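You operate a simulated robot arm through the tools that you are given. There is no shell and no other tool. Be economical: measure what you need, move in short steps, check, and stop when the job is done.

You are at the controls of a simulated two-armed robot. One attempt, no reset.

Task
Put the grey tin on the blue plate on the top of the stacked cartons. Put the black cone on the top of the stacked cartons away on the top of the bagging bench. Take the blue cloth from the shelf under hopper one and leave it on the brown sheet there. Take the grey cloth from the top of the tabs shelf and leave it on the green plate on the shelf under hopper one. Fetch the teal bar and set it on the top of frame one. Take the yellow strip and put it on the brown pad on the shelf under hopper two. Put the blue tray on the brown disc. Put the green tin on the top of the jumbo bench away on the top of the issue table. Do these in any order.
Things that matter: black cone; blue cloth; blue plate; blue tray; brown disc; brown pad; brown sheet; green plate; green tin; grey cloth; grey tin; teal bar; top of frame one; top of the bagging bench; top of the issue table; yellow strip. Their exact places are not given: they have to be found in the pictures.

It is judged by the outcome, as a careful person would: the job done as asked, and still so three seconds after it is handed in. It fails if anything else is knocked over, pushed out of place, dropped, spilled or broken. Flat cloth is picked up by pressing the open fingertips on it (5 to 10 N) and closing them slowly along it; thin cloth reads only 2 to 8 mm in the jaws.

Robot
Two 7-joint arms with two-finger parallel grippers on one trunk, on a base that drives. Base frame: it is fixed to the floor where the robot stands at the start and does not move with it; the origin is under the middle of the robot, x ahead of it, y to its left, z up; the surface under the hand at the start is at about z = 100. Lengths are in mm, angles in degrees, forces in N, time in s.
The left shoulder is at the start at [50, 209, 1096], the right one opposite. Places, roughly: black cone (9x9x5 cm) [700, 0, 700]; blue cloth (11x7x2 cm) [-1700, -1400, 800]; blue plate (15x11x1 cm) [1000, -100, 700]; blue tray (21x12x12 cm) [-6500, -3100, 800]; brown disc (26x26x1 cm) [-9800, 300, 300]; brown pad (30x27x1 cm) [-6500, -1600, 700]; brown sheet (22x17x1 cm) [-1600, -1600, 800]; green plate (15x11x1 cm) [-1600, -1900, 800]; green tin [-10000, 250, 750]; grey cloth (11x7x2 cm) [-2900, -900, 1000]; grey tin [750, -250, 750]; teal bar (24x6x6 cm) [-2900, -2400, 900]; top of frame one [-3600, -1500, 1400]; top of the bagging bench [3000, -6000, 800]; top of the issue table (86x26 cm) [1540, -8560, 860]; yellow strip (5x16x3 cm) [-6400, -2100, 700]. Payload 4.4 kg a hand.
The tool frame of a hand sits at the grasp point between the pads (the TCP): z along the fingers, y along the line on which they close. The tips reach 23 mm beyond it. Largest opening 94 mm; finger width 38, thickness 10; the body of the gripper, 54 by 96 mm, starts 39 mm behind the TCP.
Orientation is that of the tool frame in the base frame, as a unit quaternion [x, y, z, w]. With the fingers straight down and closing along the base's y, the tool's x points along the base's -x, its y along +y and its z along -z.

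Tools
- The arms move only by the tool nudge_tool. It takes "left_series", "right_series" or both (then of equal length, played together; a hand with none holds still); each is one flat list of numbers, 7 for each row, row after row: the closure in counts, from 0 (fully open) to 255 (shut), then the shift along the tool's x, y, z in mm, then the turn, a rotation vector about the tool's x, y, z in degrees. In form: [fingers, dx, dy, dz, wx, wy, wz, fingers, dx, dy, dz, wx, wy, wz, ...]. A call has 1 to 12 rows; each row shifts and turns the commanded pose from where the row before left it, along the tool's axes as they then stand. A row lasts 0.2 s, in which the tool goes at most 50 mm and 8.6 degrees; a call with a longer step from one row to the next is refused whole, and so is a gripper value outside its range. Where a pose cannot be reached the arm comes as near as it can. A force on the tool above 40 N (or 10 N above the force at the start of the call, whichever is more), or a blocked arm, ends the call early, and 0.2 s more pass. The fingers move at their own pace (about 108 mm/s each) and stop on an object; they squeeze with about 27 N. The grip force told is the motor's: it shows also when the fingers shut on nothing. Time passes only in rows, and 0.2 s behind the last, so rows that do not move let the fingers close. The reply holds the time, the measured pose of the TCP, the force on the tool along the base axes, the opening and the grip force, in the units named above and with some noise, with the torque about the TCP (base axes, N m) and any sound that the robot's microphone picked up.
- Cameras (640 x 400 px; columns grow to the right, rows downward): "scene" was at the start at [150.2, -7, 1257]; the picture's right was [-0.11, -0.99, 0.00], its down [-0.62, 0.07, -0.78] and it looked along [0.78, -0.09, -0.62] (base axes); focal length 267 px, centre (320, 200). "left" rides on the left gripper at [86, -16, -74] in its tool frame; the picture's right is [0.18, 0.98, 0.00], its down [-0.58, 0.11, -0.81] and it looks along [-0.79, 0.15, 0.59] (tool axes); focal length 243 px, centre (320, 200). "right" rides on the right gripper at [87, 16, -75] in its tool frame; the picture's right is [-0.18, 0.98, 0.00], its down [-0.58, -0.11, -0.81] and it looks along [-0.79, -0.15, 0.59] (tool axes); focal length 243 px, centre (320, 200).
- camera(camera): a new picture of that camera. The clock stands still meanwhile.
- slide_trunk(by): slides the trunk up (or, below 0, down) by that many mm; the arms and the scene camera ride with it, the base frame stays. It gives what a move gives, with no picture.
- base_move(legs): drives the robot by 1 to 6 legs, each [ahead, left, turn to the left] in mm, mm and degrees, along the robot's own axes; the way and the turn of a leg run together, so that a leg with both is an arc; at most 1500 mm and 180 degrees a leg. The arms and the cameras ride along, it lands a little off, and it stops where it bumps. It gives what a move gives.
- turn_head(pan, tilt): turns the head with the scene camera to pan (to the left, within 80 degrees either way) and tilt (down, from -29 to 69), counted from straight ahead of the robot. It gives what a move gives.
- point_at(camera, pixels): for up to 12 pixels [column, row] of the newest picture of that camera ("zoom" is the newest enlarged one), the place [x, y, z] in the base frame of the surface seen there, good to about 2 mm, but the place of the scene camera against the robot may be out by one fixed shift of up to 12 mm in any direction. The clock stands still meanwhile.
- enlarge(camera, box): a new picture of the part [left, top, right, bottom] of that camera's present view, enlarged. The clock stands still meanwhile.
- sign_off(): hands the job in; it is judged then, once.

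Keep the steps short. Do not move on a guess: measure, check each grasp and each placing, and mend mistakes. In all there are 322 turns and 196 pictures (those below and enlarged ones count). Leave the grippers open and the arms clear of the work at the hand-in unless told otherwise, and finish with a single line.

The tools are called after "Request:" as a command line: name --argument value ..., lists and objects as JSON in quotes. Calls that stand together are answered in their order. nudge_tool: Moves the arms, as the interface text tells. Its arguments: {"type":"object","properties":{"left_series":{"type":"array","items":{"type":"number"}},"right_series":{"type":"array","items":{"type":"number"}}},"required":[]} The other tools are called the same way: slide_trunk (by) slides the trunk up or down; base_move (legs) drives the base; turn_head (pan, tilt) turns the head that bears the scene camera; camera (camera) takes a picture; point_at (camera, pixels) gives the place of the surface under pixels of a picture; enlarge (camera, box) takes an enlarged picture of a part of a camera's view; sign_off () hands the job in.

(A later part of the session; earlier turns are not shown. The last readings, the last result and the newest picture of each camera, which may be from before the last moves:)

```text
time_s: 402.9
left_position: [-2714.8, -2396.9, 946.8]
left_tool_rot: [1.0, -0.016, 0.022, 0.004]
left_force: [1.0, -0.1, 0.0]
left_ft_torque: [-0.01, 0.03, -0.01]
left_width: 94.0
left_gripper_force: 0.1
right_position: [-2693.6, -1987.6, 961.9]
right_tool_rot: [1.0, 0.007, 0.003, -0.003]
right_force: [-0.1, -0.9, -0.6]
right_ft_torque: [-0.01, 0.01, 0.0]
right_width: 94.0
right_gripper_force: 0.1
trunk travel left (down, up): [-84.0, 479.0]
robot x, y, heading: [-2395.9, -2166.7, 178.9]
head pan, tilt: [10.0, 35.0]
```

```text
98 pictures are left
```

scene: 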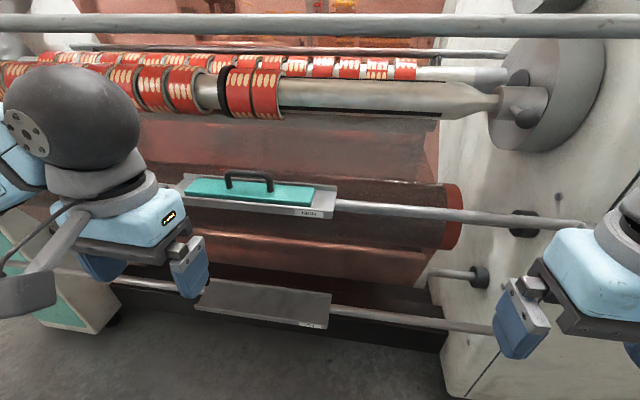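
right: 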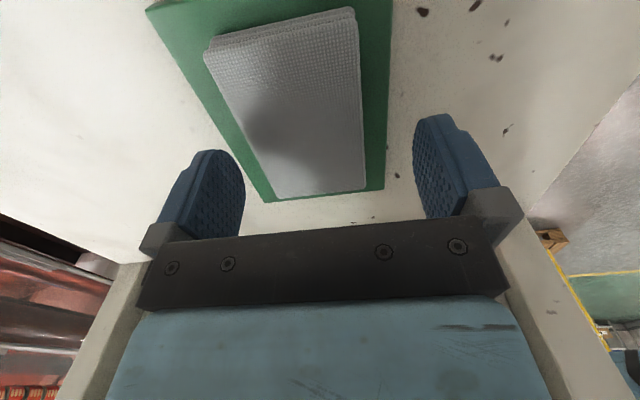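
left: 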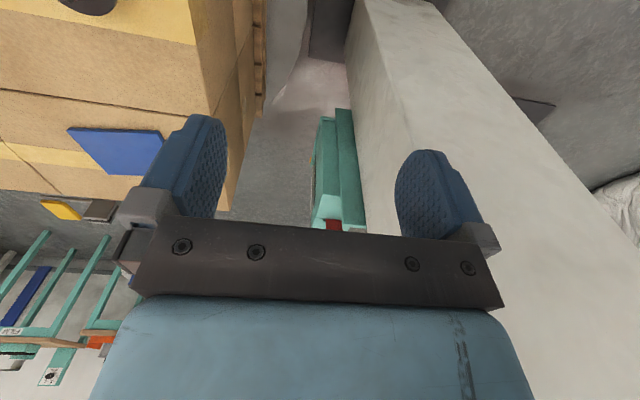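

Request:
enlarge --camera "scene" --box '[170, 150, 350, 240]'

Request:
point_at --camera "zoom" --pixels '[[60, 105], [520, 140], [508, 180], [70, 150], [240, 85], [355, 95], [300, 85], [300, 140], [590, 175], [560, 205]]'

Request:
point_at --camera "scene" --pixels '[[400, 26], [400, 210], [450, 190], [270, 320], [300, 100]]'

```text
3.56 times, centred on (260, 195) of scene
```

zoom: 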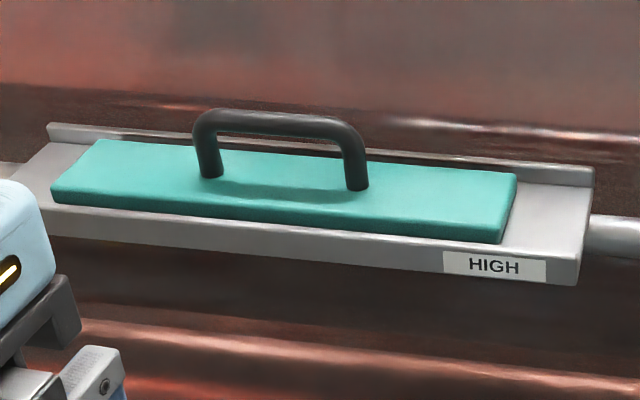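

```text
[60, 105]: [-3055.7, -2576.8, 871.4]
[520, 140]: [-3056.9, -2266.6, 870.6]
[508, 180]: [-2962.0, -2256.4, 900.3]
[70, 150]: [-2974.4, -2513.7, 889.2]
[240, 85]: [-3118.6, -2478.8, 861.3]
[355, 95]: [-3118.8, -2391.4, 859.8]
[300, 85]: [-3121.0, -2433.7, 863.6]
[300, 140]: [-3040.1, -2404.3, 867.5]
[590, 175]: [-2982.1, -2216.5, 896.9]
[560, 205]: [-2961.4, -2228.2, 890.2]
```

```text
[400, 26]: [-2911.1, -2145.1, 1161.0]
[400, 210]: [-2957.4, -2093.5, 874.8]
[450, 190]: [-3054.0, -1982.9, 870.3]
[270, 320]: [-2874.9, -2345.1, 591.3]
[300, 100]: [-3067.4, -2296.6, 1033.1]
```

Request:
point_at --camera "zoom" --pixels '[[206, 122], [280, 121], [345, 133], [105, 143], [512, 177], [498, 230], [58, 190], [280, 185], [45, 130], [590, 168], [575, 275], [210, 160]]'

```text
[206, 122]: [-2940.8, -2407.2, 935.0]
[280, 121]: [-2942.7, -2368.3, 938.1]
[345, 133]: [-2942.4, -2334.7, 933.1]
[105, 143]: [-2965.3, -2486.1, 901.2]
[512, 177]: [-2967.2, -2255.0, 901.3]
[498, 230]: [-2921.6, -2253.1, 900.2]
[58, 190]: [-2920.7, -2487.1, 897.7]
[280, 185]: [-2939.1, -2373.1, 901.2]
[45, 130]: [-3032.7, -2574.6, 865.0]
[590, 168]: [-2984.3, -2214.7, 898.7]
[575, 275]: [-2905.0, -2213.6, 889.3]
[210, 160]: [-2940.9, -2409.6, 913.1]
```

Request:
point_at --camera "scene" --pixels '[[400, 15], [400, 35], [250, 32], [100, 30], [560, 33], [90, 68], [60, 66]]'

Request:
enlarge --camera "scene" --box '[0, 0, 640, 400]'

```text
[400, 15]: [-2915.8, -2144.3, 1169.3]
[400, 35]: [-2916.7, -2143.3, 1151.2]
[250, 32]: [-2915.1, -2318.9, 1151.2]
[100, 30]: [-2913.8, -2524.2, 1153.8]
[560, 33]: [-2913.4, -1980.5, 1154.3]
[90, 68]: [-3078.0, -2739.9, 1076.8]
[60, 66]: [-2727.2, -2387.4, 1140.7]
```

```text
1.00 times, centred on (320, 200) of scene (not enlarged: the box is as wide or as high as the picture)
```

zoom: 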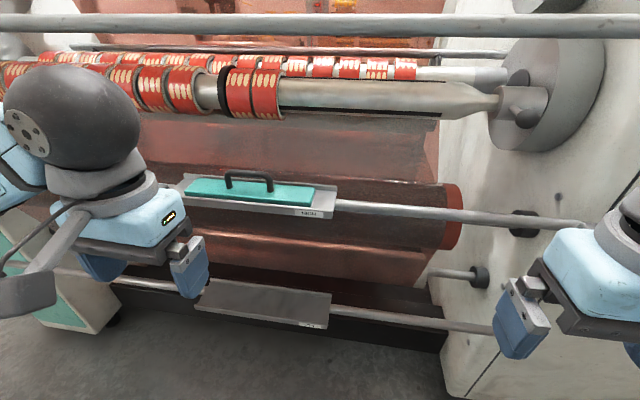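

The bar's black handle runs along y at ≈ (-2945,-2364), top ≈ 943; bar top ≈ 906. A rail at x≈-2918, z≈1153 sits above, so I'll lean the tool back 30° to keep the wrist clear. First I shift the base 400 mm left, then turn the right hand.

Request:
base_move --legs '[[0, 0, 1.1], [0, 400, 0]]'

Request:
nudge_tool --right_series '[0, 0, 0, -8, 0, 0, -8.2, 0, 0, 0, -8, 0, 0, -8.2, 0, 0, 0, -8, 0, 0, -8.2, 0, 0, 0, -8, 0, 0, -8.2, 0, 0, 0, -8, 0, 0, -8.2, 0, 0, 0, 0, 0, 0, -8.2, 0, 0, 0, 0, 0, 0, -8.2, 0, 0, 0, 0, 0, 0, -8.2, 0, 0, 0, 0, 0, 0, -8.2, 0, 0, 0, 0, 0, 0, -8.2, 0, 0, 0, 0, 0, 0, -8, 0, 0, 0, 0, 0, 0, 0]'

```text
time_s: 407.3
left_position: [-2708.9, -2805.4, 946.3]
left_tool_rot: [1.0, -0.006, 0.023, 0.004]
left_force: [-0.1, -0.1, -0.4]
left_ft_torque: [0.01, 0.03, 0.0]
left_width: 94.1
left_gripper_force: 0.0
right_position: [-2697.6, -2396.7, 960.6]
right_tool_rot: [1.0, 0.018, 0.002, -0.004]
right_force: [0.3, 0.0, 0.3]
right_ft_torque: [0.01, -0.01, 0.01]
right_width: 94.1
right_gripper_force: 0.0
trunk travel left (down, up): [-84.0, 479.0]
robot x, y, heading: [-2395.2, -2569.3, -180.0]
head pan, tilt: [10.0, 35.0]
```

```text
time_s: 409.9
left_position: [-2710.3, -2805.5, 947.1]
left_tool_rot: [1.0, -0.006, 0.022, 0.004]
left_force: [-0.5, -0.2, 0.3]
left_ft_torque: [0.01, 0.0, 0.01]
left_width: 94.0
left_gripper_force: 0.1
right_position: [-2696.9, -2396.0, 1001.4]
right_tool_rot: [0.694, 0.72, 0.005, 0.0]
right_force: [0.6, 0.1, -0.9]
right_ft_torque: [-0.01, -0.02, 0.0]
right_width: 93.9
right_gripper_force: 0.1
trunk travel left (down, up): [-84.0, 479.0]
robot x, y, heading: [-2395.9, -2573.2, -179.9]
head pan, tilt: [10.0, 35.0]
```

Now lean the tool: +2° about z, then 30° about its x, and look with the right camera.

Request:
nudge_tool --right_series '[130, 0, 0, 0, 0, 0, 2, 160, 0, 0, 0, 7.5, 0, 0, 180, 0, 0, 0, 7.5, 0, 0, 180, 0, 0, 0, 7.5, 0, 0, 180, 0, 0, 0, 7.5, 0, 0, 180, 0, 0, 0, 0, 0, 0]'

Request:
camera --camera "right"

Request:
camera --camera "scene"

```text
time_s: 411.3
left_position: [-2707.9, -2805.7, 947.4]
left_tool_rot: [1.0, -0.005, 0.023, 0.004]
left_force: [0.6, -0.3, 0.8]
left_ft_torque: [-0.03, -0.01, -0.01]
left_width: 94.3
left_gripper_force: 0.1
right_position: [-2728.9, -2416.4, 1027.0]
right_tool_rot: [0.682, 0.685, -0.179, -0.184]
right_force: [-0.8, 0.6, 1.5]
right_ft_torque: [0.01, -0.01, 0.0]
right_width: 27.5
right_gripper_force: 0.2
right hand out of reach, approached as far as the arm can: row 3, 4, 5
trunk travel left (down, up): [-84.0, 479.0]
robot x, y, heading: [-2395.3, -2569.5, -180.1]
head pan, tilt: [10.0, 35.0]
```

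```text
95 pictures are left
```

right: 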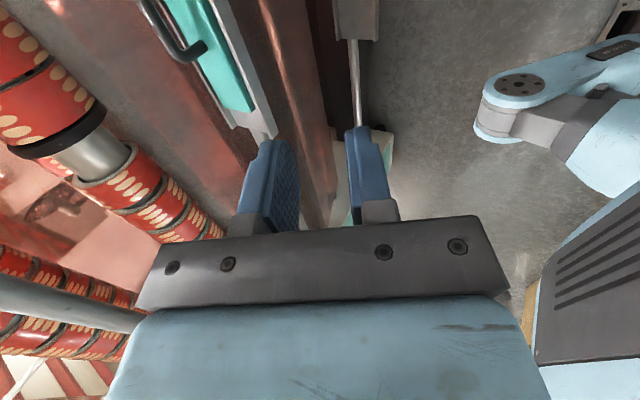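

```text
94 pictures are left
```

scene: 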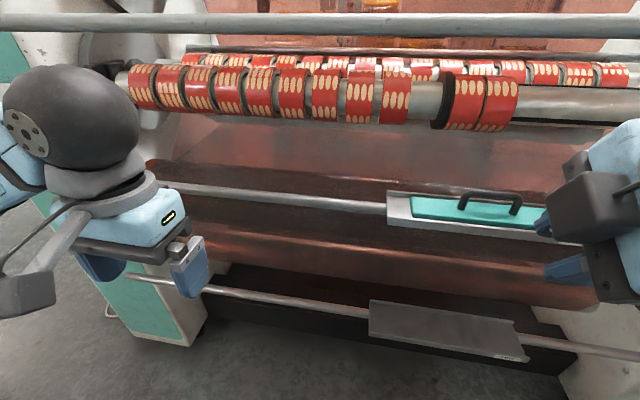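

The tool is leaning 30°. I move toward the waypoint (-2905,-2364,1008), 80 mm back along the tool axis from the handle, and look.

Request:
nudge_tool --right_series '[180, 10.4, -28.7, 20.8, 0, 0, 0, 180, 10.4, -28.7, 20.8, 0, 0, 0, 180, 10.4, -28.7, 20.8, 0, 0, 0, 180, 10.4, -28.7, 20.8, 0, 0, 0, 180, 10.4, -28.7, 20.8, 0, 0, 0, 180, 0, 0, 0, 0, 0, 0]'

Request:
camera --camera "right"

```text
time_s: 412.7
left_position: [-2709.2, -2805.1, 946.9]
left_tool_rot: [1.0, -0.005, 0.023, 0.004]
left_force: [-0.5, -0.2, 0.3]
left_ft_torque: [-0.04, -0.04, 0.0]
left_width: 94.0
left_gripper_force: 0.1
right_position: [-2906.1, -2363.9, 1008.1]
right_tool_rot: [0.683, 0.684, -0.179, -0.183]
right_force: [-0.6, 0.0, 0.1]
right_ft_torque: [-0.02, 0.0, -0.06]
right_width: 27.7
right_gripper_force: 0.1
trunk travel left (down, up): [-84.0, 479.0]
robot x, y, heading: [-2392.5, -2570.8, -179.9]
head pan, tilt: [10.0, 35.0]
```

```text
93 pictures are left
```

right: 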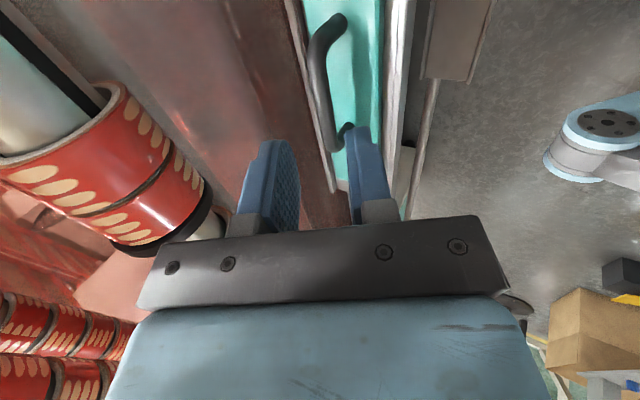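

Request:
point_at --camera "right" --pixels '[[318, 45], [316, 70], [322, 105], [328, 135], [345, 20], [345, 132], [350, 80], [345, 180]]'

```text
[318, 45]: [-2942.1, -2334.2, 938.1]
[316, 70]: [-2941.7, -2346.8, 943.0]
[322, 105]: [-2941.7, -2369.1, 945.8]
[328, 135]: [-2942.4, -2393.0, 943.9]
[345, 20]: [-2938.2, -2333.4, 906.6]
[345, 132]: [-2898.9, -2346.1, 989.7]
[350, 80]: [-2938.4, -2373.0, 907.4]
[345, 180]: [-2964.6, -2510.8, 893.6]
```

Handle centre ≈ (-2942,-2367,940). I advance 67 mm along the tool axis with jaws at 28 mm.

Request:
nudge_tool --right_series '[180, -3, 2.2, 17, 0, 0, 0, 180, 0, 0, 20, 0, 0, 0, 180, 0, 0, 18, 0, 0, 0, 180, 0, 0, 12, 0, 0, 0, 180, 0, 0, 0, 0, 0, 0]'

Request:
camera --camera "right"

```text
time_s: 413.9
left_position: [-2709.1, -2805.4, 946.7]
left_tool_rot: [1.0, -0.006, 0.023, 0.003]
left_force: [0.3, 0.5, 0.1]
left_ft_torque: [-0.01, 0.02, -0.01]
left_width: 93.8
left_gripper_force: 0.1
right_position: [-2938.3, -2366.4, 948.7]
right_tool_rot: [0.682, 0.685, -0.179, -0.182]
right_force: [-0.4, -0.7, -0.1]
right_ft_torque: [0.03, -0.02, 0.02]
right_width: 27.4
right_gripper_force: 0.2
trunk travel left (down, up): [-84.0, 479.0]
robot x, y, heading: [-2394.4, -2567.9, -179.9]
head pan, tilt: [10.0, 35.0]
```

```text
92 pictures are left
```

right: 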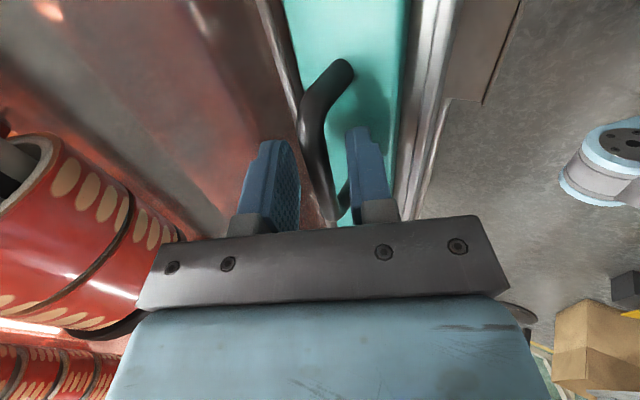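

The handle runs between the fingers. I close and lift 6 mm straight up.

Request:
nudge_tool --right_series '[220, 0, 0, 0, 0, 0, 0, 255, 0, 0, 0, 0, 0, 0, 255, 0, 0, 0, 0, 0, 0, 255, 0, 0, 0, 0, 0, 0, 255, 0, -1.5, -2.6, 0, 0, 0, 255, 0, -1.5, -2.6, 0, 0, 0, 255, 0, 0, 0, 0, 0, 0]'

Request:
camera --camera "right"

```text
time_s: 415.5
left_position: [-2709.5, -2804.8, 947.1]
left_tool_rot: [1.0, -0.005, 0.023, 0.005]
left_force: [0.4, 0.5, -0.2]
left_ft_torque: [0.03, -0.04, 0.02]
left_width: 93.8
left_gripper_force: 0.0
right_position: [-2938.6, -2367.3, 953.1]
right_tool_rot: [0.681, 0.685, -0.18, -0.183]
right_force: [-0.1, 0.0, -2.5]
right_ft_torque: [0.02, 0.0, 0.02]
right_width: 11.3
right_gripper_force: 26.8
trunk travel left (down, up): [-84.0, 479.0]
robot x, y, heading: [-2393.0, -2569.2, -179.8]
head pan, tilt: [10.0, 35.0]
```

```text
91 pictures are left
```

right: 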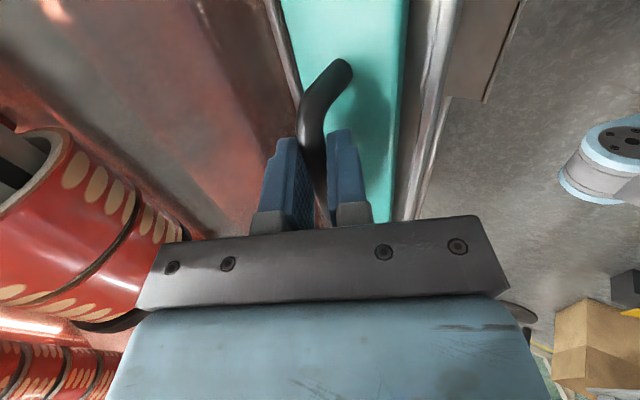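

Held (11 mm, 2.5 N). I lift 15 mm more, then draw it straight back out in +x.

Request:
nudge_tool --right_series '[255, 0, -3.7, -6.5, 0, 0, 0, 255, 0, -3.7, -6.5, 0, 0, 0, 255, 0, 17, -10, 0, 0, 0, 255, 0, 34, -20, 0, 0, 0, 255, 0, 34, -20, 0, 0, 0, 255, 0, 34, -20, 0, 0, 0, 255, 0, 34, -20, 0, 0, 0, 255, 0, 0, 0, 0, 0, 0]'

Request:
camera --camera "scene"

```text
time_s: 417.3
left_position: [-2709.0, -2804.9, 946.7]
left_tool_rot: [1.0, -0.005, 0.022, 0.004]
left_force: [-0.5, 0.8, 0.6]
left_ft_torque: [0.02, 0.0, -0.01]
left_width: 94.0
left_gripper_force: 0.0
right_position: [-2778.4, -2372.2, 980.8]
right_tool_rot: [0.683, 0.684, -0.179, -0.182]
right_force: [-0.4, 0.2, -1.0]
right_ft_torque: [0.05, -0.01, 0.0]
right_width: 11.3
right_gripper_force: 27.4
right hand out of reach, approached as far as the arm can: row 7
trunk travel left (down, up): [-84.0, 479.0]
robot x, y, heading: [-2393.8, -2569.5, -179.8]
head pan, tilt: [10.0, 35.0]
```

```text
90 pictures are left
```

scene: 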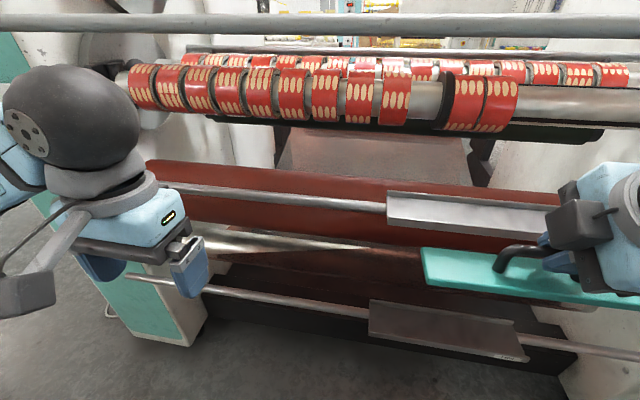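

The bar is out. The web behind the rollers looks different from before; I take a closer look to see whether anything was disturbed.

Request:
enlarge --camera "scene" --box '[180, 100, 540, 320]'

Request:
point_at --camera "scene" --pixels '[[300, 150], [300, 190], [300, 245], [420, 170], [500, 220], [250, 260]]'

```text
1.78 times, centred on (360, 210) of scene
```

zoom: 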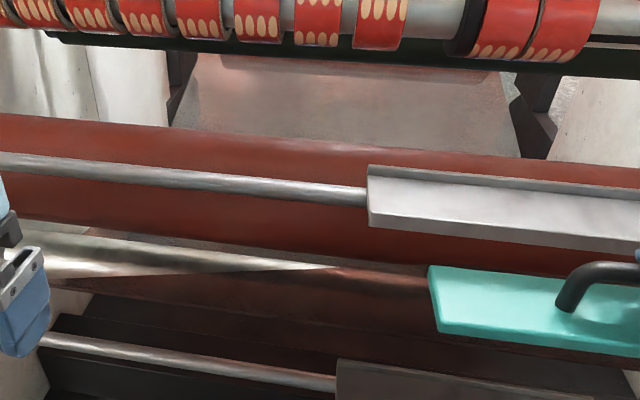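

```text
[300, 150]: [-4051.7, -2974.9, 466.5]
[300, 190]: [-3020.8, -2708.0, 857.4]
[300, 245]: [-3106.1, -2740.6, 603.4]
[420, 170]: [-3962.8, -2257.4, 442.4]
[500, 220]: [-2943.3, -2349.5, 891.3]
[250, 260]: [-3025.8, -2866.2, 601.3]
```

I can't see any contact cause, and no force was felt; I go on. I raise the trunk 450 mm here (hands are clear of the front rail), then look at the frame top.

Request:
slide_trunk --by 450

Request:
turn_head --pan -45 --tilt 30

Request:
camera --camera "scene"

```text
refused: 450 is not a number from -400 to 400
```

```text
time_s: 418.6
left_position: [-2709.3, -2804.6, 948.5]
left_tool_rot: [1.0, -0.005, 0.023, 0.005]
left_force: [-0.1, -0.8, -0.3]
left_ft_torque: [-0.01, 0.02, -0.02]
left_width: 94.0
left_gripper_force: 0.0
right_position: [-2779.6, -2374.7, 978.9]
right_tool_rot: [0.683, 0.685, -0.178, -0.182]
right_force: [0.6, -0.3, -1.3]
right_ft_torque: [0.01, 0.01, 0.01]
right_width: 11.0
right_gripper_force: 26.8
trunk travel left (down, up): [-84.0, 479.0]
robot x, y, heading: [-2395.8, -2571.0, -179.8]
head pan, tilt: [-45.0, 30.0]
```

```text
88 pictures are left
```

scene: 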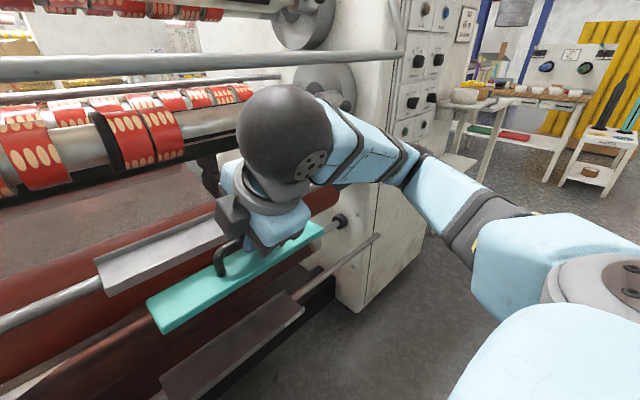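

Request:
slide_trunk --by 400

Request:
camera --camera "scene"

```text
time_s: 422.4
left_position: [-2710.7, -2804.8, 1347.0]
left_tool_rot: [1.0, -0.006, 0.023, 0.004]
left_force: [0.1, -0.3, 0.1]
left_ft_torque: [0.04, 0.03, -0.02]
left_width: 93.8
left_gripper_force: 0.0
right_position: [-2779.7, -2373.5, 1379.9]
right_tool_rot: [0.683, 0.685, -0.178, -0.183]
right_force: [0.6, 0.5, -1.6]
right_ft_torque: [-0.01, -0.01, 0.0]
right_width: 11.1
right_gripper_force: 26.6
trunk travel left (down, up): [-484.0, 79.0]
robot x, y, heading: [-2392.2, -2571.8, -179.9]
head pan, tilt: [-45.0, 30.0]
```

```text
87 pictures are left
```

scene: 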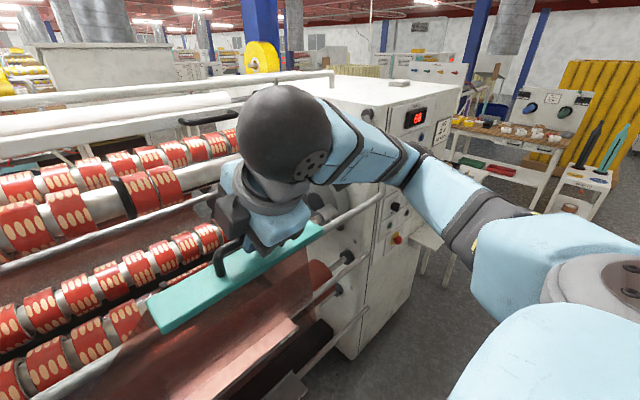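

The red web is visible from here, so it is intact (a see-through film). The frame top is at (380,90), with a small grey block at (400,82). I measure.

Request:
point_at --camera "scene" --pixels '[[360, 95], [390, 100], [440, 92], [430, 82], [350, 80], [400, 82], [332, 80], [310, 90], [405, 108], [450, 88], [380, 78]]'

Request:
enlarge --camera "scene" --box '[280, 50, 480, 150]'

```text
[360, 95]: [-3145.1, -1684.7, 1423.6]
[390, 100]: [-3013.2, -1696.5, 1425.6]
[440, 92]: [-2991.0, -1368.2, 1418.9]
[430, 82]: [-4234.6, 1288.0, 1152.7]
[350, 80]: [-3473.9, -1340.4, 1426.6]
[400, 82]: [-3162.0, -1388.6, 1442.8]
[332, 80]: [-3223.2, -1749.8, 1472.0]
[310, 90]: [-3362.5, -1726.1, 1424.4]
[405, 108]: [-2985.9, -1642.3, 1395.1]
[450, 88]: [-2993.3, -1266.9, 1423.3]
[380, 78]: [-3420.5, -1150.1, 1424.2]
```

```text
3.20 times, centred on (380, 100) of scene
```

zoom: 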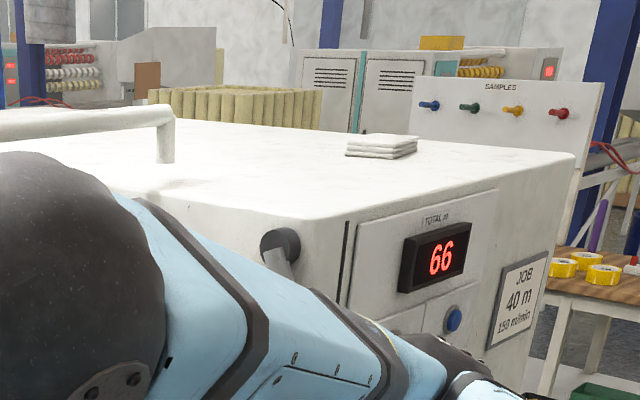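

Frame top ≈ 1429, east edge x≈-3000, a white cloth near (-3162,-1388). I'll set the bar at about (-3080,-1580). I raise the trunk and hand, then shift the base north.

Request:
slide_trunk --by 75

Request:
nudge_tool --right_series '[255, 0, -15, -26, 0, 0, 0, 255, 0, -15, -26, 0, 0, 0, 255, 0, -15, -26, 0, 0, 0, 255, 0, 0, 0, 0, 0, 0]'

Request:
base_move --legs '[[0, -780, 0]]'

Request:
camera --camera "scene"

```text
time_s: 423.5
left_position: [-2709.9, -2804.9, 1420.9]
left_tool_rot: [1.0, -0.006, 0.023, 0.005]
left_force: [0.4, 0.4, 0.6]
left_ft_torque: [-0.04, -0.01, -0.01]
left_width: 94.0
left_gripper_force: 0.2
right_position: [-2779.4, -2373.6, 1454.0]
right_tool_rot: [0.682, 0.685, -0.179, -0.183]
right_force: [0.4, 0.3, -2.5]
right_ft_torque: [0.01, -0.02, -0.03]
right_width: 11.2
right_gripper_force: 27.1
trunk travel left (down, up): [-559.0, 4.0]
robot x, y, heading: [-2394.5, -2572.8, -179.8]
head pan, tilt: [-45.0, 30.0]
```

```text
time_s: 424.5
left_position: [-2709.0, -2805.0, 1421.9]
left_tool_rot: [1.0, -0.005, 0.022, 0.004]
left_force: [-0.1, 0.3, 0.0]
left_ft_torque: [0.01, -0.03, -0.03]
left_width: 94.0
left_gripper_force: 0.1
right_position: [-2778.6, -2374.0, 1544.8]
right_tool_rot: [0.683, 0.684, -0.179, -0.182]
right_force: [1.7, 0.4, -1.8]
right_ft_torque: [0.04, -0.02, -0.01]
right_width: 11.0
right_gripper_force: 27.1
trunk travel left (down, up): [-559.0, 4.0]
robot x, y, heading: [-2393.7, -2570.9, -179.7]
head pan, tilt: [-45.0, 30.0]
```

```text
time_s: 431.8
left_position: [-2711.8, -2021.8, 1420.7]
left_tool_rot: [1.0, 0.0, 0.022, 0.004]
left_force: [-0.2, 0.5, -0.1]
left_ft_torque: [0.01, -0.01, -0.01]
left_width: 93.9
left_gripper_force: 0.1
right_position: [-2786.0, -1594.4, 1544.5]
right_tool_rot: [0.68, 0.688, -0.179, -0.182]
right_force: [0.4, 0.6, -1.6]
right_ft_torque: [-0.01, 0.02, 0.0]
right_width: 11.5
right_gripper_force: 27.0
trunk travel left (down, up): [-559.0, 4.0]
robot x, y, heading: [-2400.3, -1788.7, -179.4]
head pan, tilt: [-45.0, 30.0]
```

```text
85 pictures are left
```

scene: 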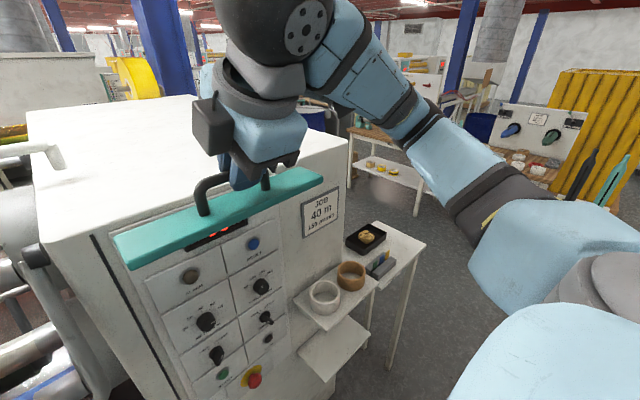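

The bar hovers in front of the frame top. I extend it 285 mm over the top.

Request:
nudge_tool --right_series '[255, 0, -34, 19.5, 0, 0, 0, 255, 0, -34, 19.5, 0, 0, 0, 255, 0, -34, 19.5, 0, 0, 0, 255, 0, -34, 19.5, 0, 0, 0, 255, 0, -34, 19.5, 0, 0, 0, 255, 0, -34, 19.5, 0, 0, 0, 255, 0, -34, 19.5, 0, 0, 0, 255, 0, 0, 0, 0, 0, 0]'

Request:
turn_head --pan -15 --tilt 25

Request:
camera --camera "scene"

Request:
camera --camera "right"

```text
time_s: 433.6
left_position: [-2711.3, -2022.5, 1422.5]
left_tool_rot: [1.0, -0.001, 0.022, 0.005]
left_force: [0.0, -0.4, -0.2]
left_ft_torque: [0.0, -0.01, 0.03]
left_width: 94.1
left_gripper_force: 0.0
right_position: [-3060.8, -1593.8, 1543.5]
right_tool_rot: [0.679, 0.688, -0.18, -0.182]
right_force: [0.5, -0.5, -1.3]
right_ft_torque: [0.0, 0.02, 0.0]
right_width: 11.2
right_gripper_force: 26.4
trunk travel left (down, up): [-559.0, 4.0]
robot x, y, heading: [-2396.7, -1780.0, -179.6]
head pan, tilt: [-45.0, 30.0]
```

```text
time_s: 434.6
left_position: [-2713.2, -2022.9, 1422.4]
left_tool_rot: [1.0, 0.0, 0.023, 0.004]
left_force: [0.6, -0.3, 0.7]
left_ft_torque: [0.01, 0.01, -0.01]
left_width: 94.0
left_gripper_force: 0.0
right_position: [-3060.1, -1593.7, 1543.8]
right_tool_rot: [0.68, 0.687, -0.18, -0.182]
right_force: [0.3, -0.8, -1.4]
right_ft_torque: [0.01, -0.04, 0.0]
right_width: 11.1
right_gripper_force: 26.7
trunk travel left (down, up): [-559.0, 4.0]
robot x, y, heading: [-2400.4, -1783.6, -179.6]
head pan, tilt: [-15.0, 25.0]
```

```text
84 pictures are left
```

scene: 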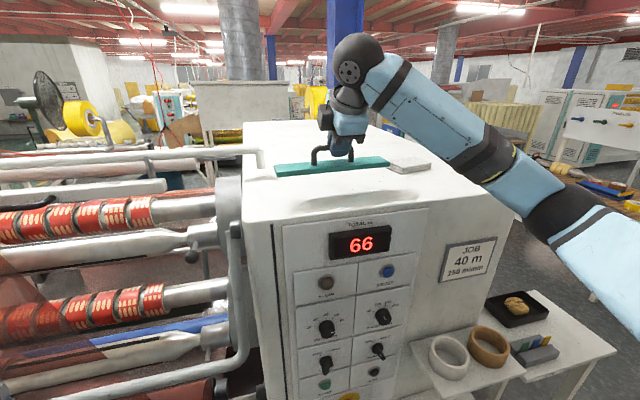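

```text
83 pictures are left
```

right: 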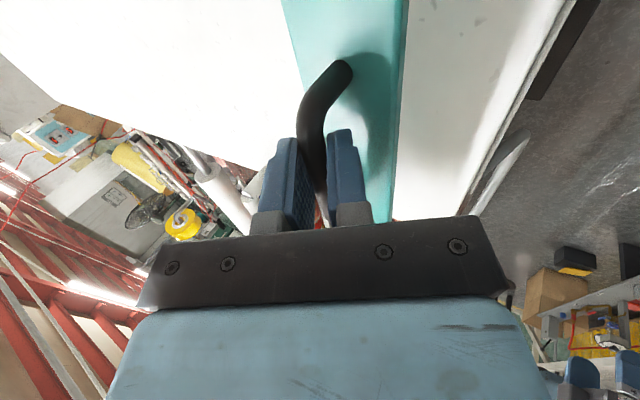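

Request:
point_at --camera "scene" --pixels '[[393, 168], [428, 165], [385, 160], [275, 180], [300, 195], [340, 205], [262, 160], [400, 185]]'

Request:
point_at --camera "right" --pixels '[[430, 60], [480, 100], [250, 60], [395, 50], [300, 40], [500, 160]]'

```text
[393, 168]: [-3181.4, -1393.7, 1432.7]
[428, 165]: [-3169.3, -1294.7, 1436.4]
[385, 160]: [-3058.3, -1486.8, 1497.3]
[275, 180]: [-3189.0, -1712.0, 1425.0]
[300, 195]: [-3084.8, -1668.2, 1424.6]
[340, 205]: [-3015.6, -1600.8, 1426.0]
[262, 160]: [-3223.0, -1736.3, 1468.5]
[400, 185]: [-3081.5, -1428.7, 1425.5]
```

```text
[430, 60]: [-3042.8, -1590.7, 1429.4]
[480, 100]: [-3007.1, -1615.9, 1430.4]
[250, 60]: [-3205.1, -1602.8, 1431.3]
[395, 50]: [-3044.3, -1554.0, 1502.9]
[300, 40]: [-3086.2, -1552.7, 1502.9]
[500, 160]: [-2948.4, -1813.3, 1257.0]
```

Clear of the cloth. I go 30 mm farther in and lower 45 mm, then in small steps.

Request:
nudge_tool --right_series '[255, 0, -26, 15, 0, 0, 0, 255, 0, 10, 17.4, 0, 0, 0, 255, 0, 10, 17.4, 0, 0, 0, 255, 0, 2.5, 4.3, 0, 0, 0, 255, 0, 0, 0, 0, 0, 0]'

```text
time_s: 435.8
left_position: [-2712.8, -2022.4, 1421.5]
left_tool_rot: [1.0, 0.0, 0.022, 0.004]
left_force: [-0.4, 0.3, 0.3]
left_ft_torque: [0.02, -0.02, 0.01]
left_width: 94.1
left_gripper_force: 0.0
right_position: [-3090.8, -1596.0, 1497.3]
right_tool_rot: [0.679, 0.688, -0.179, -0.182]
right_force: [0.4, -0.3, -1.1]
right_ft_torque: [0.01, 0.0, 0.0]
right_width: 11.0
right_gripper_force: 27.4
trunk travel left (down, up): [-559.0, 4.0]
robot x, y, heading: [-2400.0, -1783.5, -179.2]
head pan, tilt: [-15.0, 25.0]
```

Request:
nudge_tool --right_series '[255, 0, 1, 1.7, 0, 0, 0, 255, 0, 1, 1.7, 0, 0, 0, 255, 0, 0.5, 0.9, 0, 0, 0, 255, 0, 0, 0, 0, 0, 0]'

```text
time_s: 436.8
left_position: [-2710.3, -2021.5, 1421.8]
left_tool_rot: [1.0, 0.0, 0.023, 0.004]
left_force: [0.6, -0.7, -1.0]
left_ft_torque: [0.04, -0.02, -0.02]
left_width: 93.9
left_gripper_force: 0.1
right_position: [-3090.4, -1596.6, 1492.1]
right_tool_rot: [0.68, 0.687, -0.179, -0.183]
right_force: [0.1, -0.1, -2.0]
right_ft_torque: [0.02, -0.02, -0.02]
right_width: 11.4
right_gripper_force: 26.8
trunk travel left (down, up): [-559.0, 4.0]
robot x, y, heading: [-2397.3, -1783.1, -179.5]
head pan, tilt: [-15.0, 25.0]
```

Request:
nudge_tool --right_series '[255, 0, 0.5, 0.9, 0, 0, 0, 255, 0, 0.5, 0.9, 0, 0, 0, 255, 0, 0.5, 0.9, 0, 0, 0, 255, 0, 0, 0, 0, 0, 0]'

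```text
time_s: 437.8
left_position: [-2712.2, -2021.9, 1421.6]
left_tool_rot: [1.0, -0.001, 0.022, 0.005]
left_force: [-0.2, 0.5, 0.2]
left_ft_torque: [0.02, 0.03, -0.01]
left_width: 94.1
left_gripper_force: 0.0
right_position: [-3090.6, -1595.4, 1490.1]
right_tool_rot: [0.679, 0.688, -0.18, -0.182]
right_force: [-0.2, -0.4, -1.0]
right_ft_torque: [0.01, 0.01, -0.01]
right_width: 11.1
right_gripper_force: 27.3
trunk travel left (down, up): [-559.0, 4.0]
robot x, y, heading: [-2401.8, -1788.6, -179.5]
head pan, tilt: [-15.0, 25.0]
```

Request:
nudge_tool --right_series '[255, 0, 0.75, 1.3, 0, 0, 0, 255, 0, 0.75, 1.3, 0, 0, 0, 255, 0, 0, 0, 0, 0, 0]'

Request:
camera --camera "right"

```text
time_s: 438.6
left_position: [-2712.1, -2022.7, 1421.8]
left_tool_rot: [1.0, 0.0, 0.022, 0.004]
left_force: [-0.4, 0.6, -1.4]
left_ft_torque: [0.01, 0.03, 0.0]
left_width: 93.9
left_gripper_force: 0.1
right_position: [-3091.7, -1595.6, 1487.8]
right_tool_rot: [0.68, 0.688, -0.179, -0.183]
right_force: [0.5, 0.9, -1.9]
right_ft_torque: [0.02, -0.01, 0.03]
right_width: 11.0
right_gripper_force: 27.3
trunk travel left (down, up): [-559.0, 4.0]
robot x, y, heading: [-2400.2, -1783.5, -179.4]
head pan, tilt: [-15.0, 25.0]
```

```text
82 pictures are left
```

right: 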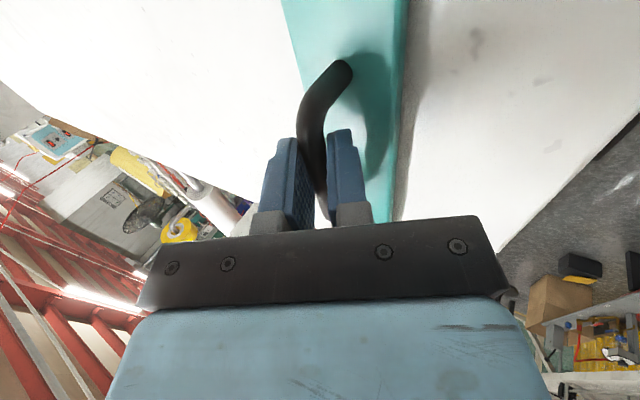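

Request:
nudge_tool --right_series '[255, 0, 0.75, 1.3, 0, 0, 0, 255, 0, 0.75, 1.3, 0, 0, 0, 255, 0, 0, 0, 0, 0, 0]'

```text
time_s: 439.4
left_position: [-2712.5, -2023.2, 1421.7]
left_tool_rot: [1.0, 0.0, 0.022, 0.004]
left_force: [0.3, -0.2, -0.5]
left_ft_torque: [-0.01, 0.01, -0.01]
left_width: 94.0
left_gripper_force: 0.1
right_position: [-3090.5, -1596.6, 1484.4]
right_tool_rot: [0.679, 0.688, -0.179, -0.182]
right_force: [0.5, 0.1, -1.8]
right_ft_torque: [0.02, 0.0, -0.01]
right_width: 11.2
right_gripper_force: 27.2
trunk travel left (down, up): [-559.0, 4.0]
robot x, y, heading: [-2399.0, -1788.0, -179.5]
head pan, tilt: [-15.0, 25.0]
```

Request:
nudge_tool --right_series '[255, 0, 0.75, 1.3, 0, 0, 0, 255, 0, 0.75, 1.3, 0, 0, 0, 255, 0, 0, 0, 0, 0, 0]'

```text
time_s: 440.2
left_position: [-2711.1, -2022.6, 1422.5]
left_tool_rot: [1.0, 0.0, 0.023, 0.004]
left_force: [-0.3, 0.0, 0.0]
left_ft_torque: [-0.03, -0.02, 0.0]
left_width: 93.8
left_gripper_force: 0.0
right_position: [-3089.2, -1594.9, 1483.7]
right_tool_rot: [0.679, 0.687, -0.181, -0.183]
right_force: [-6.3, 1.9, 16.4]
right_ft_torque: [-0.27, 0.16, -0.12]
right_width: 11.2
right_gripper_force: 26.8
trunk travel left (down, up): [-559.0, 4.0]
robot x, y, heading: [-2400.9, -1785.0, -179.3]
head pan, tilt: [-15.0, 25.0]
```

Contact (16 N). I ease, open to about 28 mm, and back out along the tool axis.

Request:
nudge_tool --right_series '[255, 0, -0.5, -1, 0, 0, 0, 200, 0, 0, 0, 0, 0, 0, 175, 0, 0, 0, 0, 0, 0, 175, 0, 0, 0, 0, 0, 0, 175, 0, 0, -20, 0, 0, 0, 175, 0, 0, -30, 0, 0, 0, 175, 0, 0, -30, 0, 0, 0, 175, 0, 35, -20, 0, 0, 0, 100, 0, 35, -20, 0, 0, 0, 50, 0, 35, -20, 0, 0, 0, 0, 0, 35, -20, 0, 0, 0, 0, 0, 0, 0, 0, 0, 0]'

Request:
camera --camera "scene"

```text
time_s: 442.8
left_position: [-2712.7, -2022.8, 1422.4]
left_tool_rot: [1.0, 0.0, 0.023, 0.004]
left_force: [-0.1, -0.2, -0.4]
left_ft_torque: [0.02, 0.0, 0.01]
left_width: 93.8
left_gripper_force: 0.1
right_position: [-2890.5, -1593.3, 1552.0]
right_tool_rot: [0.679, 0.688, -0.179, -0.182]
right_force: [-0.2, -0.8, 0.3]
right_ft_torque: [-0.02, -0.02, -0.03]
right_width: 94.1
right_gripper_force: 0.1
trunk travel left (down, up): [-559.0, 4.0]
robot x, y, heading: [-2400.9, -1784.7, -179.5]
head pan, tilt: [-15.0, 25.0]
```

```text
81 pictures are left
```

scene: 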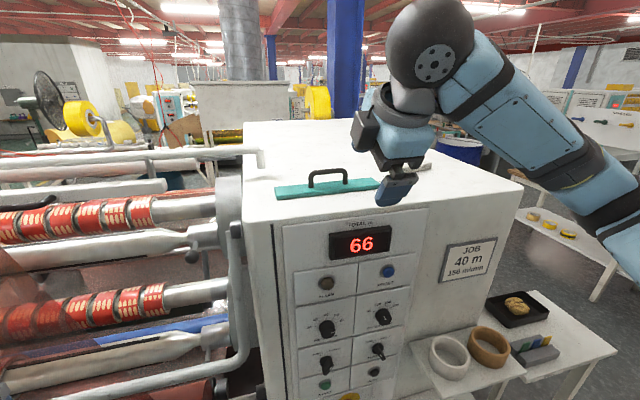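

The teal bar rests on the frame top. Now I straighten the right hand and retract it.

Request:
nudge_tool --right_series '[0, 0, 35, -20, 0, 0, 0, 0, 0, 35, -20, 0, 0, 0, 0, 0, 0, 0, -7.5, 0, 0, 0, 0, 0, 0, -7.5, 0, 0, 0, 0, 0, 0, -7.5, 0, 0, 0, 0, 0, 0, -7.5, 0, 0, 0, 0, 0, 0, 0, 0, 8, 0, 0, 0, 0, 0, 0, 8, 0, 0, 0, 0, 0, 0, 8, 0, 0, 0, 0, 0, 0, 8, 0, 0, 0, 0, 0, 0, 8, 0, 0, 0, 0, 0, 0, 0]'

Request:
nudge_tool --right_series '[0, 0, 0, 0, 0, 0, 8, 0, 0, 0, 0, 0, 0, 8, 0, 0, 0, 0, 0, 0, 8, 0, 0, 0, 0, 0, 0, 8, 0, 0, 0, 0, 0, 0, 8, 0, 0, 0, 0, 0, 0, 6, 0, 30, 0, 20, 0, 0, 0, 0, 30, 0, 20, 0, 0, 0, 0, 0, 0, 0, 0, 0, 0]'

```text
time_s: 445.4
left_position: [-2711.7, -2021.6, 1422.9]
left_tool_rot: [1.0, 0.0, 0.022, 0.004]
left_force: [0.9, 0.3, 0.3]
left_ft_torque: [-0.02, -0.01, 0.0]
left_width: 94.0
left_gripper_force: 0.1
right_position: [-2808.3, -1592.7, 1551.3]
right_tool_rot: [0.904, 0.427, 0.004, -0.001]
right_force: [1.0, 0.3, 0.6]
right_ft_torque: [-0.04, 0.02, 0.0]
right_width: 94.1
right_gripper_force: 0.2
trunk travel left (down, up): [-559.0, 4.0]
robot x, y, heading: [-2399.2, -1784.6, -179.4]
head pan, tilt: [-15.0, 25.0]
```

```text
time_s: 447.4
left_position: [-2713.1, -2023.8, 1421.3]
left_tool_rot: [1.0, 0.0, 0.023, 0.004]
left_force: [-0.2, -0.1, 0.7]
left_ft_torque: [-0.03, -0.04, 0.02]
left_width: 94.1
left_gripper_force: 0.0
right_position: [-2750.5, -1587.9, 1513.0]
right_tool_rot: [0.999, 0.04, 0.003, -0.003]
right_force: [-0.8, 0.7, 0.5]
right_ft_torque: [0.0, -0.02, -0.04]
right_width: 94.0
right_gripper_force: 0.0
trunk travel left (down, up): [-559.0, 4.0]
robot x, y, heading: [-2399.8, -1783.4, -179.3]
head pan, tilt: [-15.0, 25.0]
```

I lower the trunk 400 mm, strafe back to the north lane and drive west to look at hopper two.

Request:
slide_trunk --by -400

Request:
base_move --legs '[[0, -940, 0], [0, -940, 0], [0, 0, -0.7], [1300, 0, 0], [500, 0, 0]]'

Request:
turn_head --pan 30 --tilt 15

Request:
camera --camera "scene"

```text
time_s: 451.2
left_position: [-2711.4, -2021.3, 1021.2]
left_tool_rot: [1.0, 0.0, 0.023, 0.004]
left_force: [-0.5, 0.4, 1.1]
left_ft_torque: [0.0, 0.02, 0.0]
left_width: 94.1
left_gripper_force: 0.0
right_position: [-2749.2, -1588.7, 1113.6]
right_tool_rot: [0.999, 0.04, 0.004, -0.003]
right_force: [0.0, -1.2, -0.3]
right_ft_torque: [-0.02, 0.01, 0.01]
right_width: 94.1
right_gripper_force: 0.0
trunk travel left (down, up): [-159.0, 404.0]
robot x, y, heading: [-2397.3, -1787.2, -179.3]
head pan, tilt: [-15.0, 25.0]
```

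```text
time_s: 476.6
left_position: [-4534.2, -173.0, 1022.1]
left_tool_rot: [1.0, -0.007, 0.022, 0.005]
left_force: [0.5, 0.9, -0.2]
left_ft_torque: [-0.02, 0.0, -0.01]
left_width: 94.0
left_gripper_force: 0.1
right_position: [-4564.0, 261.2, 1113.1]
right_tool_rot: [0.999, 0.034, 0.004, -0.002]
right_force: [-0.1, -0.5, 0.2]
right_ft_torque: [0.08, -0.04, 0.02]
right_width: 93.9
right_gripper_force: 0.0
trunk travel left (down, up): [-159.0, 404.0]
robot x, y, heading: [-4218.3, 59.6, 179.6]
head pan, tilt: [-15.0, 25.0]
```

```text
time_s: 477.7
left_position: [-4534.0, -173.5, 1022.3]
left_tool_rot: [1.0, -0.008, 0.023, 0.004]
left_force: [0.6, 1.1, -0.3]
left_ft_torque: [-0.01, 0.05, -0.05]
left_width: 94.3
left_gripper_force: 0.0
right_position: [-4565.1, 261.3, 1114.6]
right_tool_rot: [0.999, 0.033, 0.003, -0.003]
right_force: [0.4, -0.1, -0.3]
right_ft_torque: [0.0, 0.0, 0.02]
right_width: 94.3
right_gripper_force: 0.1
trunk travel left (down, up): [-159.0, 404.0]
robot x, y, heading: [-4215.8, 60.2, 179.7]
head pan, tilt: [30.0, 15.0]
```

```text
80 pictures are left
```

scene: 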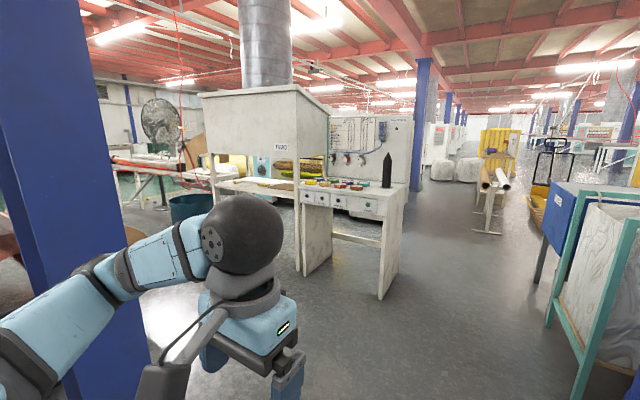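

Request:
enlarge --camera "scene" --box '[160, 120, 420, 310]'

Request:
point_at --camera "scene" --pixels '[[225, 187], [255, 195], [290, 185], [278, 165], [300, 270], [380, 295], [185, 215], [350, 188], [390, 188], [305, 260], [215, 155]]'

```text
2.11 times, centred on (290, 215) of scene
```

zoom: 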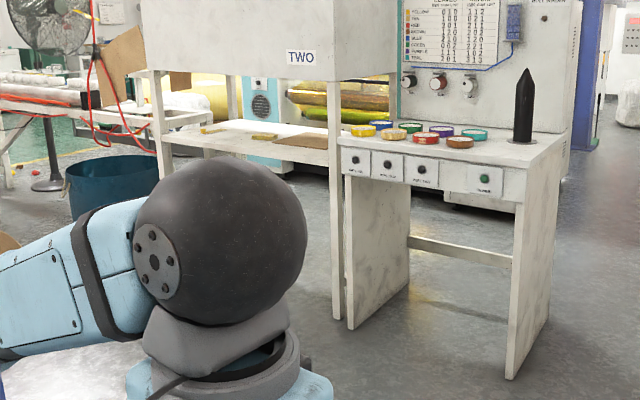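

```text
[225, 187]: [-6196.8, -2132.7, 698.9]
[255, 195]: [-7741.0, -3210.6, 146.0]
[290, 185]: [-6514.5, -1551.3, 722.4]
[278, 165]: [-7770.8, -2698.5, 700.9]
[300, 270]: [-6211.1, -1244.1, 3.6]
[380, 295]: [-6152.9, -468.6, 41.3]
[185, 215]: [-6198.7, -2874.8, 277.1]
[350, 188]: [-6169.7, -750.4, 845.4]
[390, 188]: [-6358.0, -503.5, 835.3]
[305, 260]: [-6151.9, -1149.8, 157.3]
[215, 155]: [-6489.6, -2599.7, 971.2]
```

Hopper TWO's shelf: front edge x≈-6195, top ≈ 705. I drive to about (-5600,-1650) facing west.

Request:
base_move --legs '[[1380, 0, 0], [0, 850, 0], [0, 850, 0]]'

Request:
turn_head --pan 0 --tilt 25

Request:
camera --camera "scene"

```text
time_s: 499.4
left_position: [-5883.3, -1874.2, 1021.4]
left_tool_rot: [1.0, -0.003, 0.022, 0.004]
left_force: [0.2, -0.4, -0.2]
left_ft_torque: [0.01, 0.02, 0.03]
left_width: 94.0
left_gripper_force: 0.1
right_position: [-5917.8, -1440.1, 1113.8]
right_tool_rot: [0.999, 0.036, 0.004, -0.002]
right_force: [-0.1, -0.2, -1.0]
right_ft_torque: [-0.01, -0.03, 0.05]
right_width: 93.8
right_gripper_force: 0.0
trunk travel left (down, up): [-159.0, 404.0]
robot x, y, heading: [-5570.8, -1637.6, -179.8]
head pan, tilt: [30.0, 15.0]
```

```text
time_s: 500.3
left_position: [-5882.4, -1873.4, 1022.4]
left_tool_rot: [1.0, -0.003, 0.023, 0.005]
left_force: [-0.7, 0.5, -0.4]
left_ft_torque: [0.01, -0.01, 0.0]
left_width: 93.9
left_gripper_force: 0.0
right_position: [-5918.5, -1440.2, 1113.9]
right_tool_rot: [0.999, 0.037, 0.003, -0.003]
right_force: [0.4, -0.6, -0.5]
right_ft_torque: [-0.04, 0.02, 0.0]
right_width: 94.1
right_gripper_force: 0.1
trunk travel left (down, up): [-159.0, 404.0]
robot x, y, heading: [-5568.6, -1636.9, -179.7]
head pan, tilt: [0.0, 25.0]
```

```text
78 pictures are left
```

scene: 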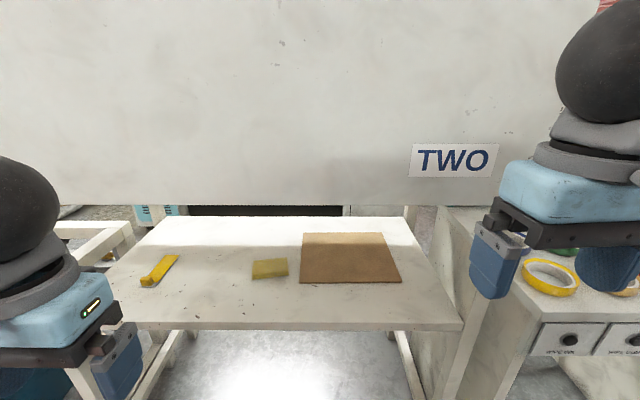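

Request:
enlarge --camera "scene" --box '[100, 220, 420, 340]'

Request:
point_at --camera "scene" --pixels '[[145, 282], [172, 258], [158, 271], [150, 284], [310, 236], [385, 236], [400, 281], [300, 281], [300, 203], [150, 203], [300, 325], [460, 322]]'

```text
2.00 times, centred on (260, 280) of scene
```

zoom: 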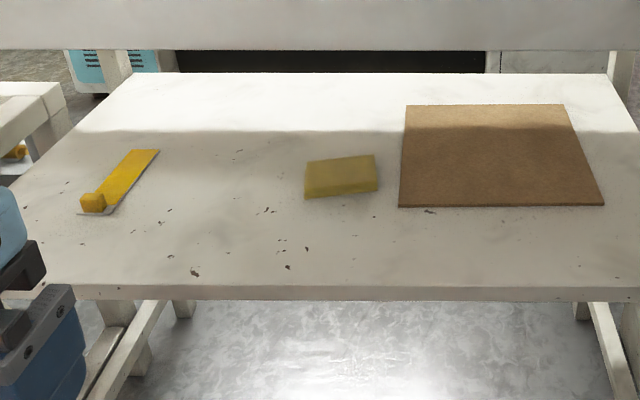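

```text
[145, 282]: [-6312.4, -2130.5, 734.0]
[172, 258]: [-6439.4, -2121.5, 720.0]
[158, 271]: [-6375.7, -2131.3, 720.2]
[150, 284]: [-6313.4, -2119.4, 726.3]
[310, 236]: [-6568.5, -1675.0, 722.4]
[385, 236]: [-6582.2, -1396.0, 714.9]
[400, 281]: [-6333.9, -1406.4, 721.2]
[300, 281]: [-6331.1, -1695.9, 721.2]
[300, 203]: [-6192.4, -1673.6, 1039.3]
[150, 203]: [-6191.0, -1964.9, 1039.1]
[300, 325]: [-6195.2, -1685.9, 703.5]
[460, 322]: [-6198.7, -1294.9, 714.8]
```

The yellow strip: block end at (-6312,-2127), flat tail to (-6440,-2121); shelf ≈ 715, hopper bottom ≈ 1044. I lower the trunk 120 mm, then shift the base left 350 and ahead 120.

Request:
slide_trunk --by -120

Request:
base_move --legs '[[0, 350, 0], [120, 0, 0]]'

Request:
camera --camera "scene"

Request:
enlarge --camera "scene" --box '[220, 180, 380, 300]'

```text
time_s: 501.8
left_position: [-5882.2, -1873.6, 901.8]
left_tool_rot: [1.0, -0.003, 0.023, 0.004]
left_force: [0.4, -0.6, -0.3]
left_ft_torque: [-0.01, 0.0, 0.03]
left_width: 93.9
left_gripper_force: 0.0
right_position: [-5918.0, -1440.1, 993.1]
right_tool_rot: [0.999, 0.037, 0.004, -0.003]
right_force: [0.4, -0.1, 1.0]
right_ft_torque: [0.02, -0.02, 0.01]
right_width: 94.3
right_gripper_force: 0.0
trunk travel left (down, up): [-39.0, 524.0]
robot x, y, heading: [-5571.9, -1637.9, -179.9]
head pan, tilt: [0.0, 25.0]
```

```text
time_s: 503.0
left_position: [-5884.4, -1897.5, 902.5]
left_tool_rot: [1.0, -0.002, 0.022, 0.004]
left_force: [0.1, -0.9, 0.0]
left_ft_torque: [-0.01, 0.01, -0.02]
left_width: 94.1
left_gripper_force: 0.1
right_position: [-5919.1, -1464.3, 992.9]
right_tool_rot: [0.999, 0.039, 0.003, -0.003]
right_force: [-0.1, 0.0, 0.4]
right_ft_torque: [0.0, 0.01, -0.03]
right_width: 94.0
right_gripper_force: 0.1
trunk travel left (down, up): [-39.0, 524.0]
robot x, y, heading: [-5566.1, -1658.0, -179.4]
head pan, tilt: [0.0, 25.0]
stopped in leg 1: the robot was blocked; the commanded pose is now the measured one
```

```text
76 pictures are left
```

scene: 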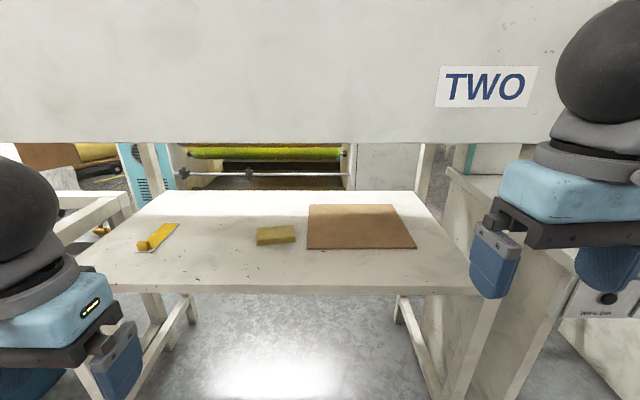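

```text
3.33 times, centred on (300, 240) of scene
```

zoom: 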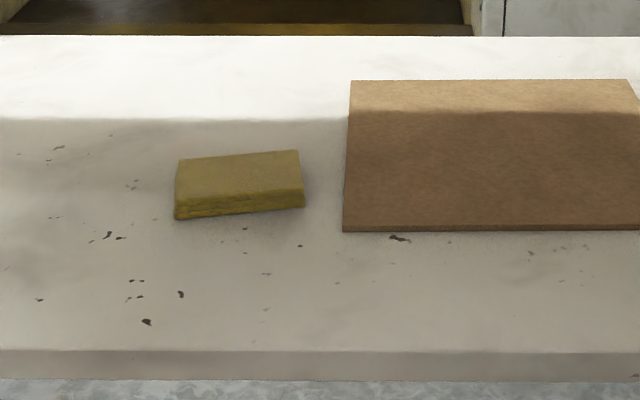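

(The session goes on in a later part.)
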